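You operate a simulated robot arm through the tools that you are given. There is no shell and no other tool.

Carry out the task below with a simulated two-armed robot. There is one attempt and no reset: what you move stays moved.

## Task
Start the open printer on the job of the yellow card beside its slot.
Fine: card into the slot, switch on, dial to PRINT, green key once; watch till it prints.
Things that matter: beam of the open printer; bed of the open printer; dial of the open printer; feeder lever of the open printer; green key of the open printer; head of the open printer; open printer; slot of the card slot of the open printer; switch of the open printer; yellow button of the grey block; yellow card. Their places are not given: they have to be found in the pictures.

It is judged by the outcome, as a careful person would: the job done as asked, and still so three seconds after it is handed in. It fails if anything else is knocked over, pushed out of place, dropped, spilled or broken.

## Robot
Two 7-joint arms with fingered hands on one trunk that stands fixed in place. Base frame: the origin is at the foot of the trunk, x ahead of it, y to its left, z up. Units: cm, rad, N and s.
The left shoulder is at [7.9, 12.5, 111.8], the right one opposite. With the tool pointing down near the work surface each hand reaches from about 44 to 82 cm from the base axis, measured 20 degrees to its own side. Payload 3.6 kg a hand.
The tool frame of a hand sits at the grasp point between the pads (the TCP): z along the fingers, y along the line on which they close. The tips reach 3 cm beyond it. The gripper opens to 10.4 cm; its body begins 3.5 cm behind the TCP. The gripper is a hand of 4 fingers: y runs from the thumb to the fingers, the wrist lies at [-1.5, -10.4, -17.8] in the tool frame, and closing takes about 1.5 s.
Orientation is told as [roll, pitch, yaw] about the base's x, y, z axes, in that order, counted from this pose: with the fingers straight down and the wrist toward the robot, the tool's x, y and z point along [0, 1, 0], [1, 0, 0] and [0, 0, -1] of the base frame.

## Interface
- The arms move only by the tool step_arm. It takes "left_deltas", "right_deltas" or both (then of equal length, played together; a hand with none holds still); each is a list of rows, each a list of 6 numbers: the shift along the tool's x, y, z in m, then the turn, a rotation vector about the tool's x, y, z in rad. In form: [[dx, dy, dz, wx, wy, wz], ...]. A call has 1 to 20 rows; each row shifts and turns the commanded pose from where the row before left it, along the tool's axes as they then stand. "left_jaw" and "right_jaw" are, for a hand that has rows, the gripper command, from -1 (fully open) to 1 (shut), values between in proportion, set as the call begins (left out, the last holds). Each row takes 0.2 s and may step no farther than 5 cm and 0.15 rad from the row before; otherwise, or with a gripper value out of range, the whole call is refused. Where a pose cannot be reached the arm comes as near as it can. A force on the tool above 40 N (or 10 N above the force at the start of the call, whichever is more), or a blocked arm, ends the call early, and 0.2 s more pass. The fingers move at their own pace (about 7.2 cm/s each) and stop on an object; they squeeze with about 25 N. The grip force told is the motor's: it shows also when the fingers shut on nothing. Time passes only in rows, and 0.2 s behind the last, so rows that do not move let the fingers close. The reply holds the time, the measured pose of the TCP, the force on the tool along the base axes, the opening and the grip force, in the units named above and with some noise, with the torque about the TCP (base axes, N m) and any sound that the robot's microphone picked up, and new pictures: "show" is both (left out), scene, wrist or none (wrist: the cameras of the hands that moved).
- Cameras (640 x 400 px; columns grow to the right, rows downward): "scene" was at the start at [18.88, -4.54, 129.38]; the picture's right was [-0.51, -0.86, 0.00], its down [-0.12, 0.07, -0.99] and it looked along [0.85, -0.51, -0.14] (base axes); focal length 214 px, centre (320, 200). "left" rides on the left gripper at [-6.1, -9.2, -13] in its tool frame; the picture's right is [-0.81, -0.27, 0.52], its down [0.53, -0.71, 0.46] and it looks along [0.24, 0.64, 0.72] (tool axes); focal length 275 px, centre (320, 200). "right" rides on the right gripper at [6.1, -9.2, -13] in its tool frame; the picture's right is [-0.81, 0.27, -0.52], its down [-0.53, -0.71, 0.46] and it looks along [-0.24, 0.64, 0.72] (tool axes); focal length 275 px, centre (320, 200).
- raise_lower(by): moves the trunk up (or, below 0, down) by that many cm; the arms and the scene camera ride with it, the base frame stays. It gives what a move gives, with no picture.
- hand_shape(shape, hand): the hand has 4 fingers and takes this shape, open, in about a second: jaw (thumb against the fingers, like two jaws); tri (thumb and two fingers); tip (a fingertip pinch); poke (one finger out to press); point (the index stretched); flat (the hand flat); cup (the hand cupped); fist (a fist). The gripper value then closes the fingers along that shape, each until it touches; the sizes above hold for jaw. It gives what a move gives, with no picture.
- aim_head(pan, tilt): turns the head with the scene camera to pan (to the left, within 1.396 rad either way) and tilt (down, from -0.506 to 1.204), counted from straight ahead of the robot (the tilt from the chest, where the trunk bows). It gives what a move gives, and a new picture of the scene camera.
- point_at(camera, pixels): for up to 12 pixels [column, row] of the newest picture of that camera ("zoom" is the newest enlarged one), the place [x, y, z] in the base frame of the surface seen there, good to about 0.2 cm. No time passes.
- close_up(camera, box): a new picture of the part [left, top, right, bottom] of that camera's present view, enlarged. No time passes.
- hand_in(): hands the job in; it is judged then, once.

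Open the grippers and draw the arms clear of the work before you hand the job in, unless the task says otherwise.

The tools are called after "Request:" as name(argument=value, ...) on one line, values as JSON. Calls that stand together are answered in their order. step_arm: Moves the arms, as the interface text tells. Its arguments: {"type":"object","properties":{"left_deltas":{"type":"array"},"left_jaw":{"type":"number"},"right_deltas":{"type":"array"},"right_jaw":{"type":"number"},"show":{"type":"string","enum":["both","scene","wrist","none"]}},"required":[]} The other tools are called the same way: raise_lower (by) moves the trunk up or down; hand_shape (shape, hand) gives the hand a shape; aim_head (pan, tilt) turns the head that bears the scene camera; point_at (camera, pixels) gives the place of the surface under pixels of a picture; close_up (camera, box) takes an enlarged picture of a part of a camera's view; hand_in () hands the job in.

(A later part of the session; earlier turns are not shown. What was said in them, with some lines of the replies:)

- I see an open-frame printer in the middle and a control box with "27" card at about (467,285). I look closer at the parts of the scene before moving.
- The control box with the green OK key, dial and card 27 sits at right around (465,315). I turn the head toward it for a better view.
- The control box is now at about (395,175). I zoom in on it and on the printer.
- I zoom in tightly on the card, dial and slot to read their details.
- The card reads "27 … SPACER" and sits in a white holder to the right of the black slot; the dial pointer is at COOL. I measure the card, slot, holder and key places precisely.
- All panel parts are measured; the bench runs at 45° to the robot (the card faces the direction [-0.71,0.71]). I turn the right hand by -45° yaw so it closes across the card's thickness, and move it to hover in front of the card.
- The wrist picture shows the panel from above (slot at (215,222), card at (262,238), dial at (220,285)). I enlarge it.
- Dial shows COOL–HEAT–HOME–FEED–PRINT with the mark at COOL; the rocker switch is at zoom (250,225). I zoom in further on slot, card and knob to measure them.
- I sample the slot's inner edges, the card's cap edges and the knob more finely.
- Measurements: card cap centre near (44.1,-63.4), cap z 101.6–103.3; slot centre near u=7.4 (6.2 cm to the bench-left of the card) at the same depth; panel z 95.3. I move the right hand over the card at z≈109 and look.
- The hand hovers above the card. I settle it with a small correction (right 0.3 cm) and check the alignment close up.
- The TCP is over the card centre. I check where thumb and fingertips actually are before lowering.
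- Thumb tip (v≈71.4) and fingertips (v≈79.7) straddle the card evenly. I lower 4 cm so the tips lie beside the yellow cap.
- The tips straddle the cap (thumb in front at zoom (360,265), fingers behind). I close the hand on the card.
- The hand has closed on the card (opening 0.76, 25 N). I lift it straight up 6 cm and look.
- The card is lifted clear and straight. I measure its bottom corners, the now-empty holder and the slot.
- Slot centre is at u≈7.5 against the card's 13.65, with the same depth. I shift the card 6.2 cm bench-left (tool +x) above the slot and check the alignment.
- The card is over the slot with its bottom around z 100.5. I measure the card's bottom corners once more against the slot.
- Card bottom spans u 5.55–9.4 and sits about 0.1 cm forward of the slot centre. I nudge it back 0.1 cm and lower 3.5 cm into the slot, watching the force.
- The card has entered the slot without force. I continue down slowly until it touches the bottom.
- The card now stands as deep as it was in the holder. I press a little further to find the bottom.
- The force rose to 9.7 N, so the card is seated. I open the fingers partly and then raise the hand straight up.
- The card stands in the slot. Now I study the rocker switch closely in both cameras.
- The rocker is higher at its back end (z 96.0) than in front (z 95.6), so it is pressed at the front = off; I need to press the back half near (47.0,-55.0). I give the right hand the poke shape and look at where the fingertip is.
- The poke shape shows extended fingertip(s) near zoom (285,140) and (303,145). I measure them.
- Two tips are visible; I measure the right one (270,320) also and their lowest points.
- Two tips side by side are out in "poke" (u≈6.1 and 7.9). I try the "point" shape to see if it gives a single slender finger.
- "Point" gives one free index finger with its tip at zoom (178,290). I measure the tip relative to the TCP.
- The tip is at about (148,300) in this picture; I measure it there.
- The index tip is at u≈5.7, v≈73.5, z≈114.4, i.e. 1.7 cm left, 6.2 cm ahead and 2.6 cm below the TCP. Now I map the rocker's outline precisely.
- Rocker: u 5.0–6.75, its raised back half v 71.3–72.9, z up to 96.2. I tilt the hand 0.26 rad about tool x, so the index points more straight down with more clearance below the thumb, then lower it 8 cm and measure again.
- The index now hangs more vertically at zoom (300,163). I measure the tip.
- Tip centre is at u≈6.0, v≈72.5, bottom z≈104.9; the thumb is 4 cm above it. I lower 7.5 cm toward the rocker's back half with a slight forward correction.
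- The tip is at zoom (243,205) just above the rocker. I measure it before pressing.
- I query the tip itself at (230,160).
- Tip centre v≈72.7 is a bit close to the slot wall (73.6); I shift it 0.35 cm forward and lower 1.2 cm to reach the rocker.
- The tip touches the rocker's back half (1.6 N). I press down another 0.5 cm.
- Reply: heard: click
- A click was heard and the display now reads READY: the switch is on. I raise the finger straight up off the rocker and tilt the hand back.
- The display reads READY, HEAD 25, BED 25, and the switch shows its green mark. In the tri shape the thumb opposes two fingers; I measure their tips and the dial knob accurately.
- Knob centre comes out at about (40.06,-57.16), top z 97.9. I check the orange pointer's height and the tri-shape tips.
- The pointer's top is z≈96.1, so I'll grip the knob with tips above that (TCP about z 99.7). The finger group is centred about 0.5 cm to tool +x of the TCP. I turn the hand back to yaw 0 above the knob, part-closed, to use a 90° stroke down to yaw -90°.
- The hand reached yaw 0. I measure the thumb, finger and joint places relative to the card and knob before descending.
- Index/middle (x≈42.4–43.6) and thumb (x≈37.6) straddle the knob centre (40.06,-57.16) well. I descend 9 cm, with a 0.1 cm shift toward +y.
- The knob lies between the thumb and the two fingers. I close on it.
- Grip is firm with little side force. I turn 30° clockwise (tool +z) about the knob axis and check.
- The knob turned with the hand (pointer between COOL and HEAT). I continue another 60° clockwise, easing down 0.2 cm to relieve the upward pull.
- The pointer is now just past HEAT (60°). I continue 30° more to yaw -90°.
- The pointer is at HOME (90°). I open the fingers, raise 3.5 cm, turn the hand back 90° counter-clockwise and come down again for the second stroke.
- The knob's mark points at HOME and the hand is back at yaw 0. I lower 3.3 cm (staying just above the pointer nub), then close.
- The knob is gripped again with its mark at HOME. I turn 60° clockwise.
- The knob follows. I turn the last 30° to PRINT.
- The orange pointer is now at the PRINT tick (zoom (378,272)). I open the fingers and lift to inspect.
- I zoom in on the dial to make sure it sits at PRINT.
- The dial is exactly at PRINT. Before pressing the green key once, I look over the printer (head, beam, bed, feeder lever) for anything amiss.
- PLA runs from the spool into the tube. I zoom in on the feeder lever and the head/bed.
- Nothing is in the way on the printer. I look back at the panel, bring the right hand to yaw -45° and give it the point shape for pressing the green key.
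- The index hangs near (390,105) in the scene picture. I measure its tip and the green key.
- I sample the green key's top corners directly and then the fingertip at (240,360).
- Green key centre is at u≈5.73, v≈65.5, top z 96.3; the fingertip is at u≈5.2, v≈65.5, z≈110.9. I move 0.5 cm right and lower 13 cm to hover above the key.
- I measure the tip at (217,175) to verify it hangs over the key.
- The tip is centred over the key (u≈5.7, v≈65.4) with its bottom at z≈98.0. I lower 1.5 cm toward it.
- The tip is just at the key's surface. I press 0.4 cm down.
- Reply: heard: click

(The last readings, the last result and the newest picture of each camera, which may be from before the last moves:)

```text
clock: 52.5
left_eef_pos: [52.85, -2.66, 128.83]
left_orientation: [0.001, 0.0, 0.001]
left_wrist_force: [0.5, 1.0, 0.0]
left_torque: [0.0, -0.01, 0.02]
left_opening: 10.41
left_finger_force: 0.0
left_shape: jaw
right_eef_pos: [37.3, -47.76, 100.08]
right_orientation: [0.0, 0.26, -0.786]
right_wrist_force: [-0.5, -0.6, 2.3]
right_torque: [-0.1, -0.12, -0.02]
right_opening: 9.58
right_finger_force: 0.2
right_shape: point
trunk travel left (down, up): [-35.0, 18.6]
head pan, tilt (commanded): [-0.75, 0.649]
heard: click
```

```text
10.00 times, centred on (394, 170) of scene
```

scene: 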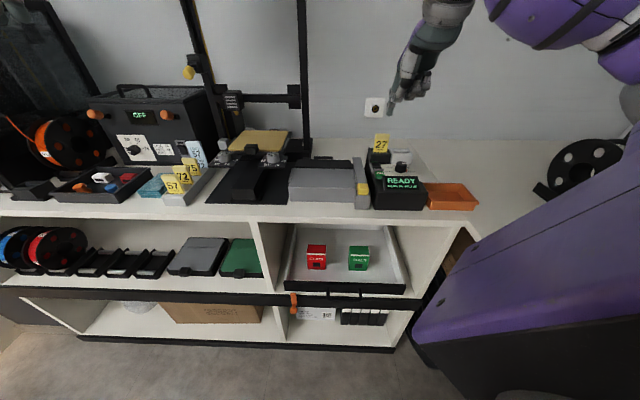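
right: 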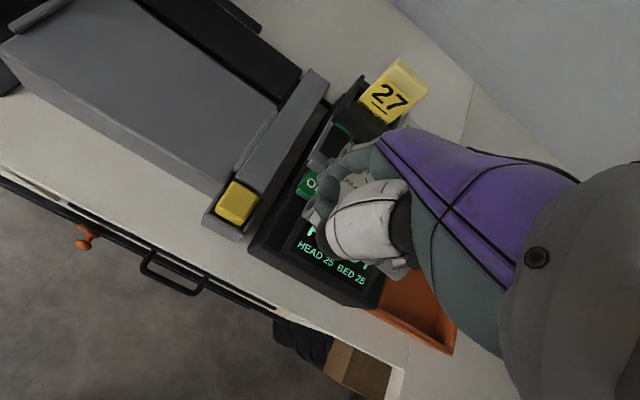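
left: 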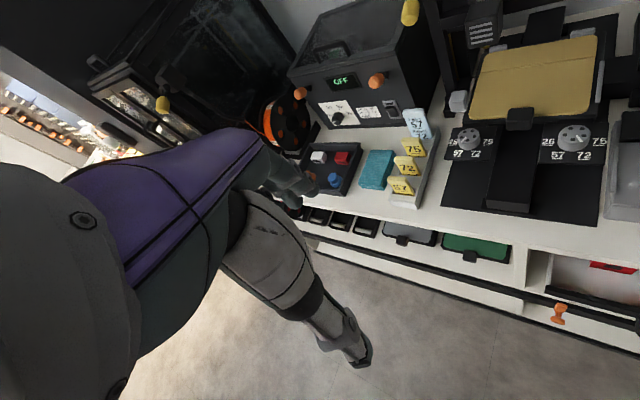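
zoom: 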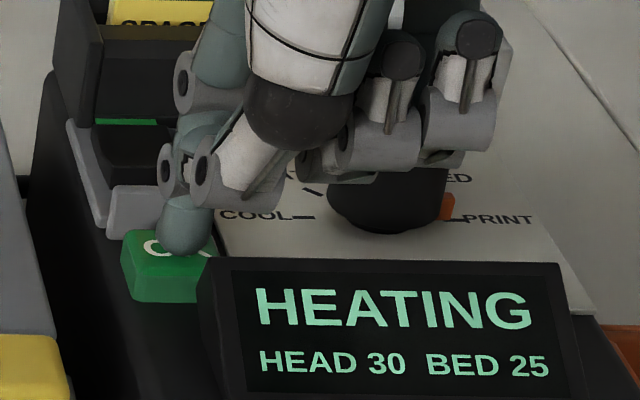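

A click was heard and the display shows HEATING, HEAD 30. I lift the finger straight off the key and draw the hand up and back toward the front.

Request:
step_arm(right_deltas=[[0, -0.0051, -0.0193, 0, 0, 0], [0, -0.0103, -0.0386, 0, 0, 0], [0, -0.0103, -0.0386, 0, 0, 0], [0, -0.0103, -0.0386, 0, 0, 0], [0, 0, 0, -0.13, 0, 0], [0, 0, 0, -0.13, 0, 0], [0, -0.03, -0.01, 0, 0, 0], [0, -0.03, -0.01, 0, 0, 0], [0, 0, 0, 0, 0, 0]], show="scene")

Request:
close_up(camera="scene", box=[350, 120, 446, 210])

```text
clock: 54.5
left_eef_pos: [52.87, -2.67, 128.65]
left_orientation: [0.002, -0.001, -0.001]
left_wrist_force: [0.0, 0.6, 0.2]
left_torque: [-0.03, -0.02, 0.05]
left_opening: 10.39
left_finger_force: 0.1
left_shape: jaw
right_eef_pos: [32.82, -43.62, 116.16]
right_orientation: [0.002, -0.001, -0.788]
right_wrist_force: [0.6, -0.7, 0.7]
right_torque: [-0.01, -0.02, 0.02]
right_opening: 0.01
right_finger_force: 0.0
right_shape: point
trunk travel left (down, up): [-35.0, 18.6]
head pan, tilt (commanded): [-0.75, 0.649]
```

scene: 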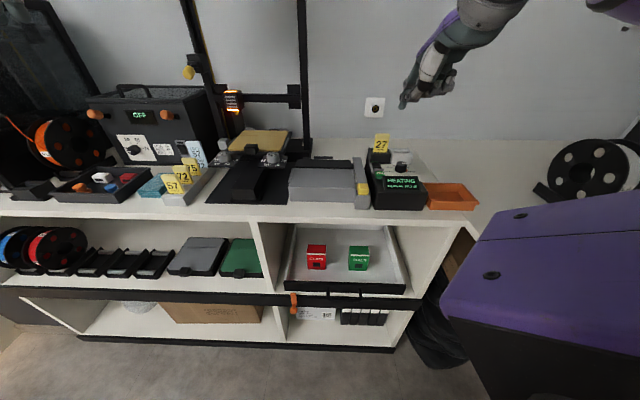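

```text
4.44 times, centred on (398, 165) of scene
```

zoom: 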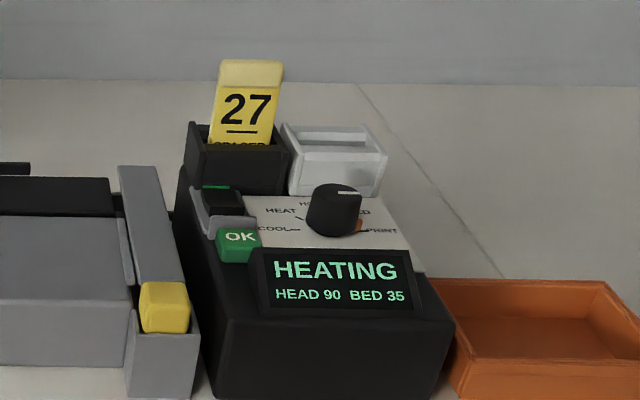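

It heats (HEAD 90, BED 35; the head glows). I give the hand its open jaw shape, draw the right arm further back and watch.

Request:
hand_shape(shape="jaw", hand="right")

Request:
step_arm(right_deltas=[[0.0, -0.02, -0.02, 0, 0, 0], [0.0, -0.02, -0.02, 0, 0, 0], [0.0, -0.01, -0.02, 0, 0, 0], [0, 0, 0, 0, 0, 0], [0, 0, 0, 0, 0, 0], [0, 0, 0, 0, 0, 0], [0, 0, 0, 0, 0, 0], [0, 0, 0, 0, 0, 0], [0, 0, 0, 0, 0, 0], [0, 0, 0, 0, 0, 0]], right_jaw=-1, show="scene")

Request:
close_up(camera="scene", box=[350, 120, 446, 210])

Request:
close_up(camera="scene", box=[180, 40, 340, 200])

```text
clock: 55.4
left_eef_pos: [52.85, -2.61, 128.78]
left_orientation: [-0.001, 0.0, 0.0]
left_wrist_force: [0.1, -0.5, -0.3]
left_torque: [-0.03, 0.0, -0.01]
left_opening: 10.38
left_finger_force: 0.0
left_shape: jaw
right_eef_pos: [32.87, -43.67, 116.06]
right_orientation: [0.001, -0.002, -0.787]
right_wrist_force: [0.0, -0.2, -0.1]
right_torque: [0.01, -0.02, -0.03]
right_opening: 10.38
right_finger_force: 0.0
right_shape: jaw
trunk travel left (down, up): [-35.0, 18.6]
head pan, tilt (commanded): [-0.75, 0.649]
```

```text
clock: 57.6
left_eef_pos: [52.86, -2.51, 128.83]
left_orientation: [-0.001, 0.0, 0.001]
left_wrist_force: [0.7, 0.6, 0.0]
left_torque: [-0.03, 0.0, 0.02]
left_opening: 10.37
left_finger_force: 0.2
left_shape: jaw
right_eef_pos: [29.55, -39.88, 121.95]
right_orientation: [0.001, 0.0, -0.787]
right_wrist_force: [-0.2, 0.6, 0.5]
right_torque: [0.04, 0.02, 0.0]
right_opening: 10.37
right_finger_force: 0.1
right_shape: jaw
trunk travel left (down, up): [-35.0, 18.6]
head pan, tilt (commanded): [-0.75, 0.649]
```

scene: 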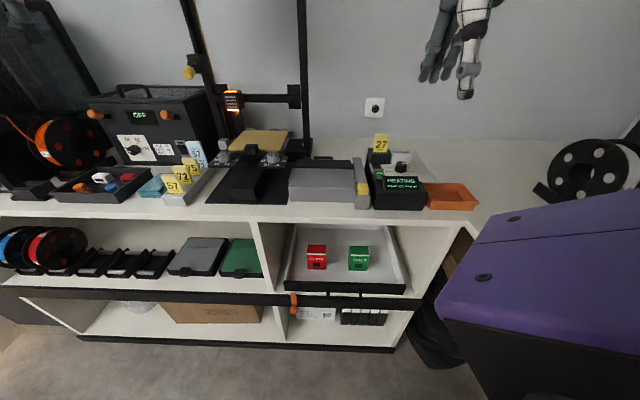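

```text
4.44 times, centred on (398, 165) of scene
```

zoom: 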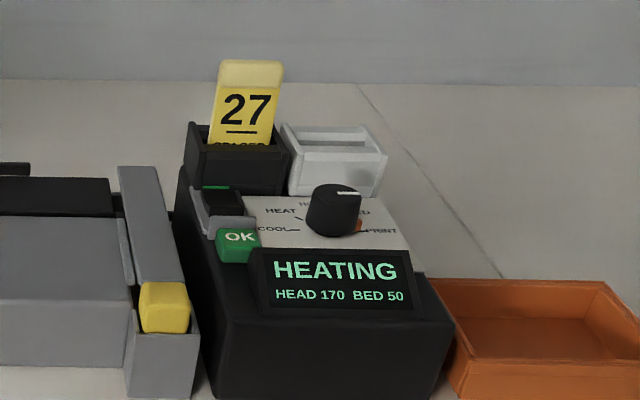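

```text
2.50 times, centred on (260, 120) of scene
```

zoom: 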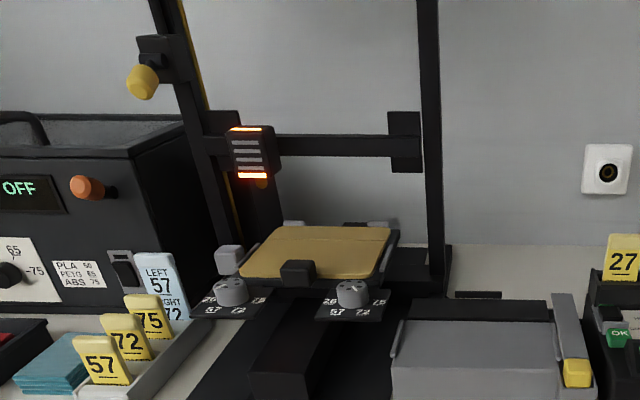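

The display shows HEATING, HEAD 170, BED 50. I wait with the arms still and watch the display and printer.

Request:
step_arm(right_deltas=[[0, 0, 0, 0, 0, 0], [0, 0, 0, 0, 0, 0], [0, 0, 0, 0, 0, 0], [0, 0, 0, 0, 0, 0], [0, 0, 0, 0, 0, 0], [0, 0, 0, 0, 0, 0], [0, 0, 0, 0, 0, 0], [0, 0, 0, 0, 0, 0], [0, 0, 0, 0, 0, 0], [0, 0, 0, 0, 0, 0]], show="scene")

Request:
close_up(camera="scene", box=[350, 120, 446, 210])

Request:
close_up(camera="scene", box=[180, 40, 340, 200])

```text
clock: 59.8
left_eef_pos: [52.78, -2.69, 128.8]
left_orientation: [-0.001, -0.001, 0.0]
left_wrist_force: [-0.3, 0.0, 0.1]
left_torque: [-0.03, 0.0, 0.01]
left_opening: 10.34
left_finger_force: 0.0
left_shape: jaw
right_eef_pos: [29.6, -40.04, 121.96]
right_orientation: [-0.001, 0.001, -0.788]
right_wrist_force: [-0.1, -0.3, 0.8]
right_torque: [-0.01, -0.04, 0.0]
right_opening: 10.38
right_finger_force: 0.0
right_shape: jaw
trunk travel left (down, up): [-35.0, 18.6]
head pan, tilt (commanded): [-0.75, 0.649]
```

scene: 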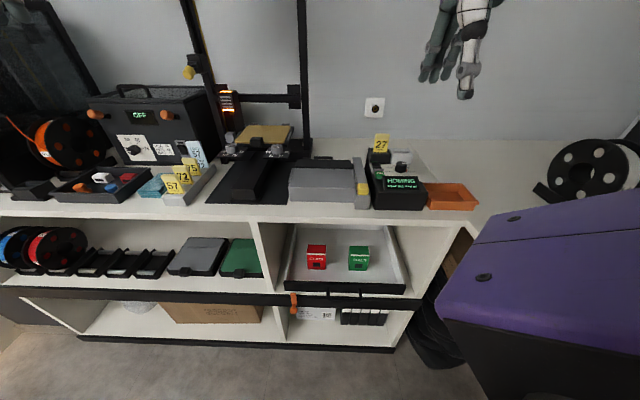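

```text
4.44 times, centred on (398, 165) of scene
```

zoom: 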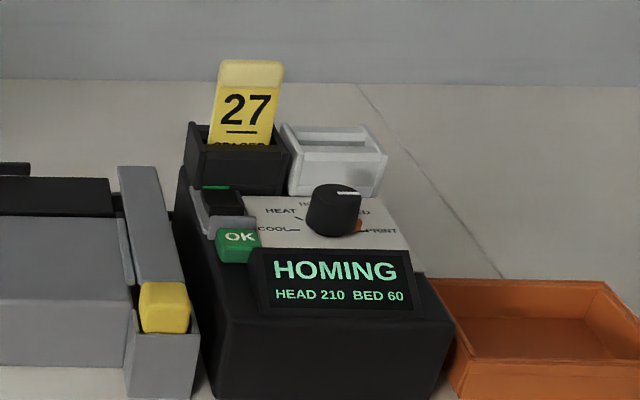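

```text
2.50 times, centred on (260, 120) of scene
```

zoom: 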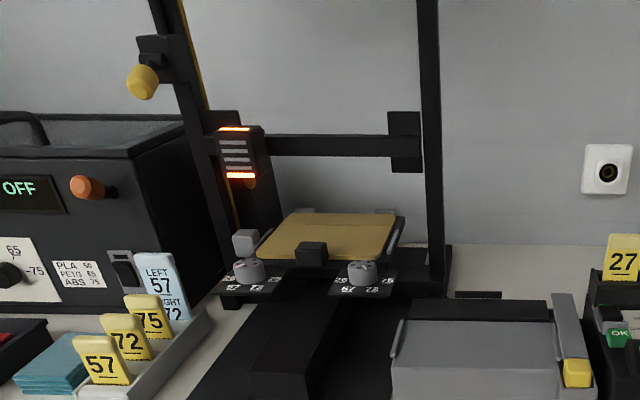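

It is HOMING at HEAD 210, BED 60, and the bed has moved back. I keep watching.

Request:
step_arm(right_deltas=[[0, 0, 0, 0, 0, 0], [0, 0, 0, 0, 0, 0], [0, 0, 0, 0, 0, 0], [0, 0, 0, 0, 0, 0], [0, 0, 0, 0, 0, 0], [0, 0, 0, 0, 0, 0], [0, 0, 0, 0, 0, 0], [0, 0, 0, 0, 0, 0], [0, 0, 0, 0, 0, 0], [0, 0, 0, 0, 0, 0]], show="scene")

Request:
close_up(camera="scene", box=[350, 120, 446, 210])

Request:
close_up(camera="scene", box=[180, 40, 340, 200])

```text
clock: 62.0
left_eef_pos: [52.81, -2.67, 128.83]
left_orientation: [-0.001, -0.001, -0.001]
left_wrist_force: [0.5, 0.6, -0.7]
left_torque: [-0.01, -0.02, 0.01]
left_opening: 10.38
left_finger_force: 0.1
left_shape: jaw
right_eef_pos: [29.51, -40.01, 121.96]
right_orientation: [-0.001, -0.001, -0.786]
right_wrist_force: [0.1, 0.5, 0.7]
right_torque: [-0.03, 0.02, 0.0]
right_opening: 10.36
right_finger_force: 0.1
right_shape: jaw
trunk travel left (down, up): [-35.0, 18.6]
head pan, tilt (commanded): [-0.75, 0.649]
```

scene: 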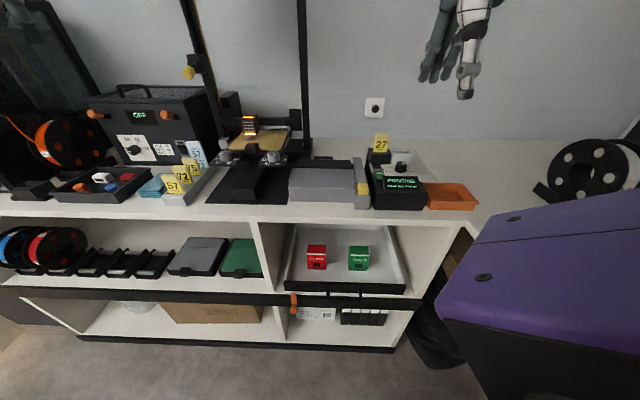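

```text
4.44 times, centred on (398, 165) of scene
```

zoom: 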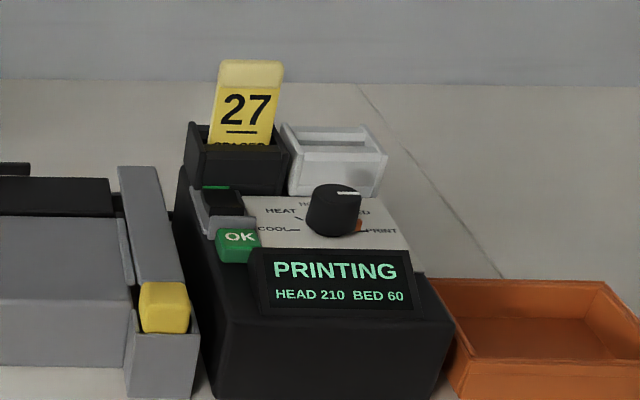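

```text
2.50 times, centred on (260, 120) of scene
```

zoom: 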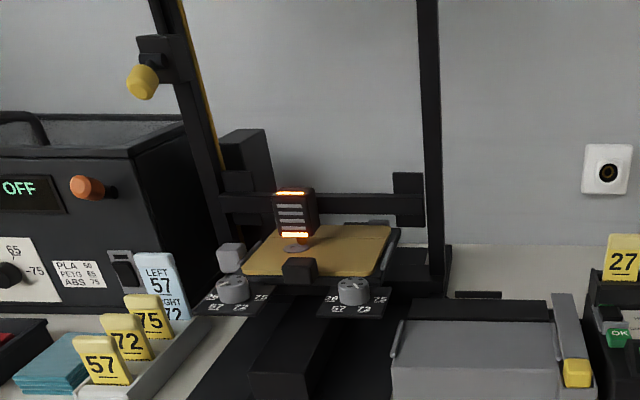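

The display reads PRINTING and the head is down at the bed. I watch the print a little more, close up, to see that it goes well.

Request:
close_up(camera="scene", box=[225, 105, 305, 165])

Request:
step_arm(right_deltas=[[0, 0, 0, 0, 0, 0], [0, 0, 0, 0, 0, 0], [0, 0, 0, 0, 0, 0], [0, 0, 0, 0, 0, 0], [0, 0, 0, 0, 0, 0], [0, 0, 0, 0, 0, 0], [0, 0, 0, 0, 0, 0], [0, 0, 0, 0, 0, 0], [0, 0, 0, 0, 0, 0], [0, 0, 0, 0, 0, 0]], show="none")

Request:
close_up(camera="scene", box=[225, 105, 305, 165])

Request:
close_up(camera="scene", box=[350, 120, 446, 210])

```text
6.67 times, centred on (265, 135) of scene
```

zoom: 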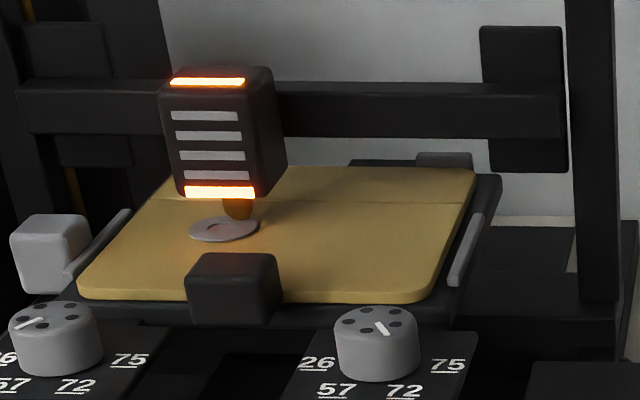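

```text
clock: 64.2
left_eef_pos: [52.93, -2.63, 128.75]
left_orientation: [0.0, 0.001, 0.0]
left_wrist_force: [0.5, 0.8, -0.1]
left_torque: [0.0, 0.02, -0.01]
left_opening: 10.37
left_finger_force: 0.2
left_shape: jaw
right_eef_pos: [29.52, -39.87, 121.91]
right_orientation: [-0.001, 0.001, -0.788]
right_wrist_force: [0.7, -0.3, 0.1]
right_torque: [0.01, -0.02, 0.0]
right_opening: 10.4
right_finger_force: 0.2
right_shape: jaw
trunk travel left (down, up): [-35.0, 18.6]
head pan, tilt (commanded): [-0.75, 0.649]
```

```text
6.67 times, centred on (265, 135) of scene
```

zoom: 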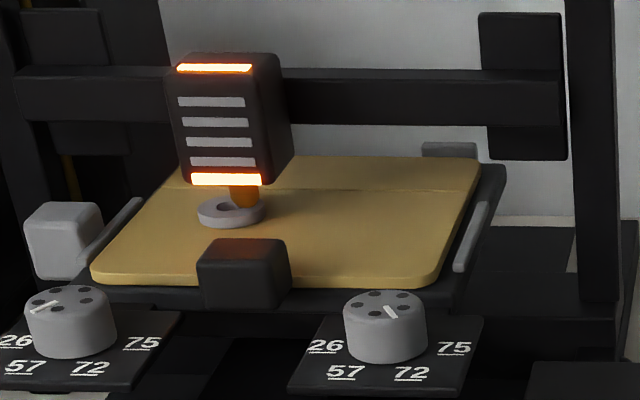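

```text
4.44 times, centred on (398, 165) of scene
```

zoom: 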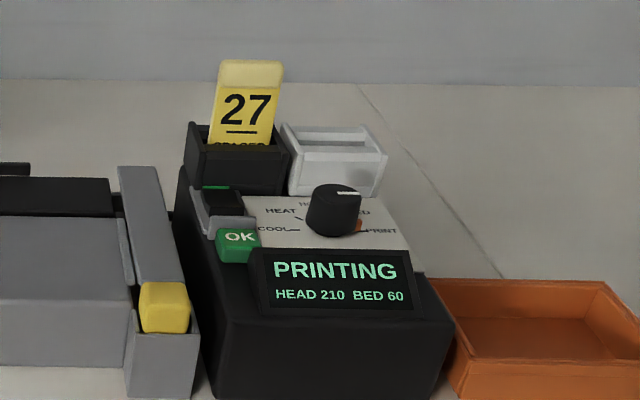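

The grey spacer ring is growing cleanly under the nozzle, the display reads PRINTING, and both grippers are open and clear. Nothing else has moved, so I hand the job in.

Request:
hand_in()

```text
The job is handed in.
```

The open printer is running the job on the yellow card (27, SPACER). The display reads PRINTING with the head at 210 and the bed at 60.

I put the card in the slot and switched the printer on, and the display went to READY. I turned the dial from COOL to PRINT and pressed the green key once. It heated, homed and then began printing. I watched for a few more seconds, and a grey ring was building up cleanly on the bed.

Nothing else looked moved or knocked in the last pictures. Both grippers were open and clear of the work when I handed the job in.
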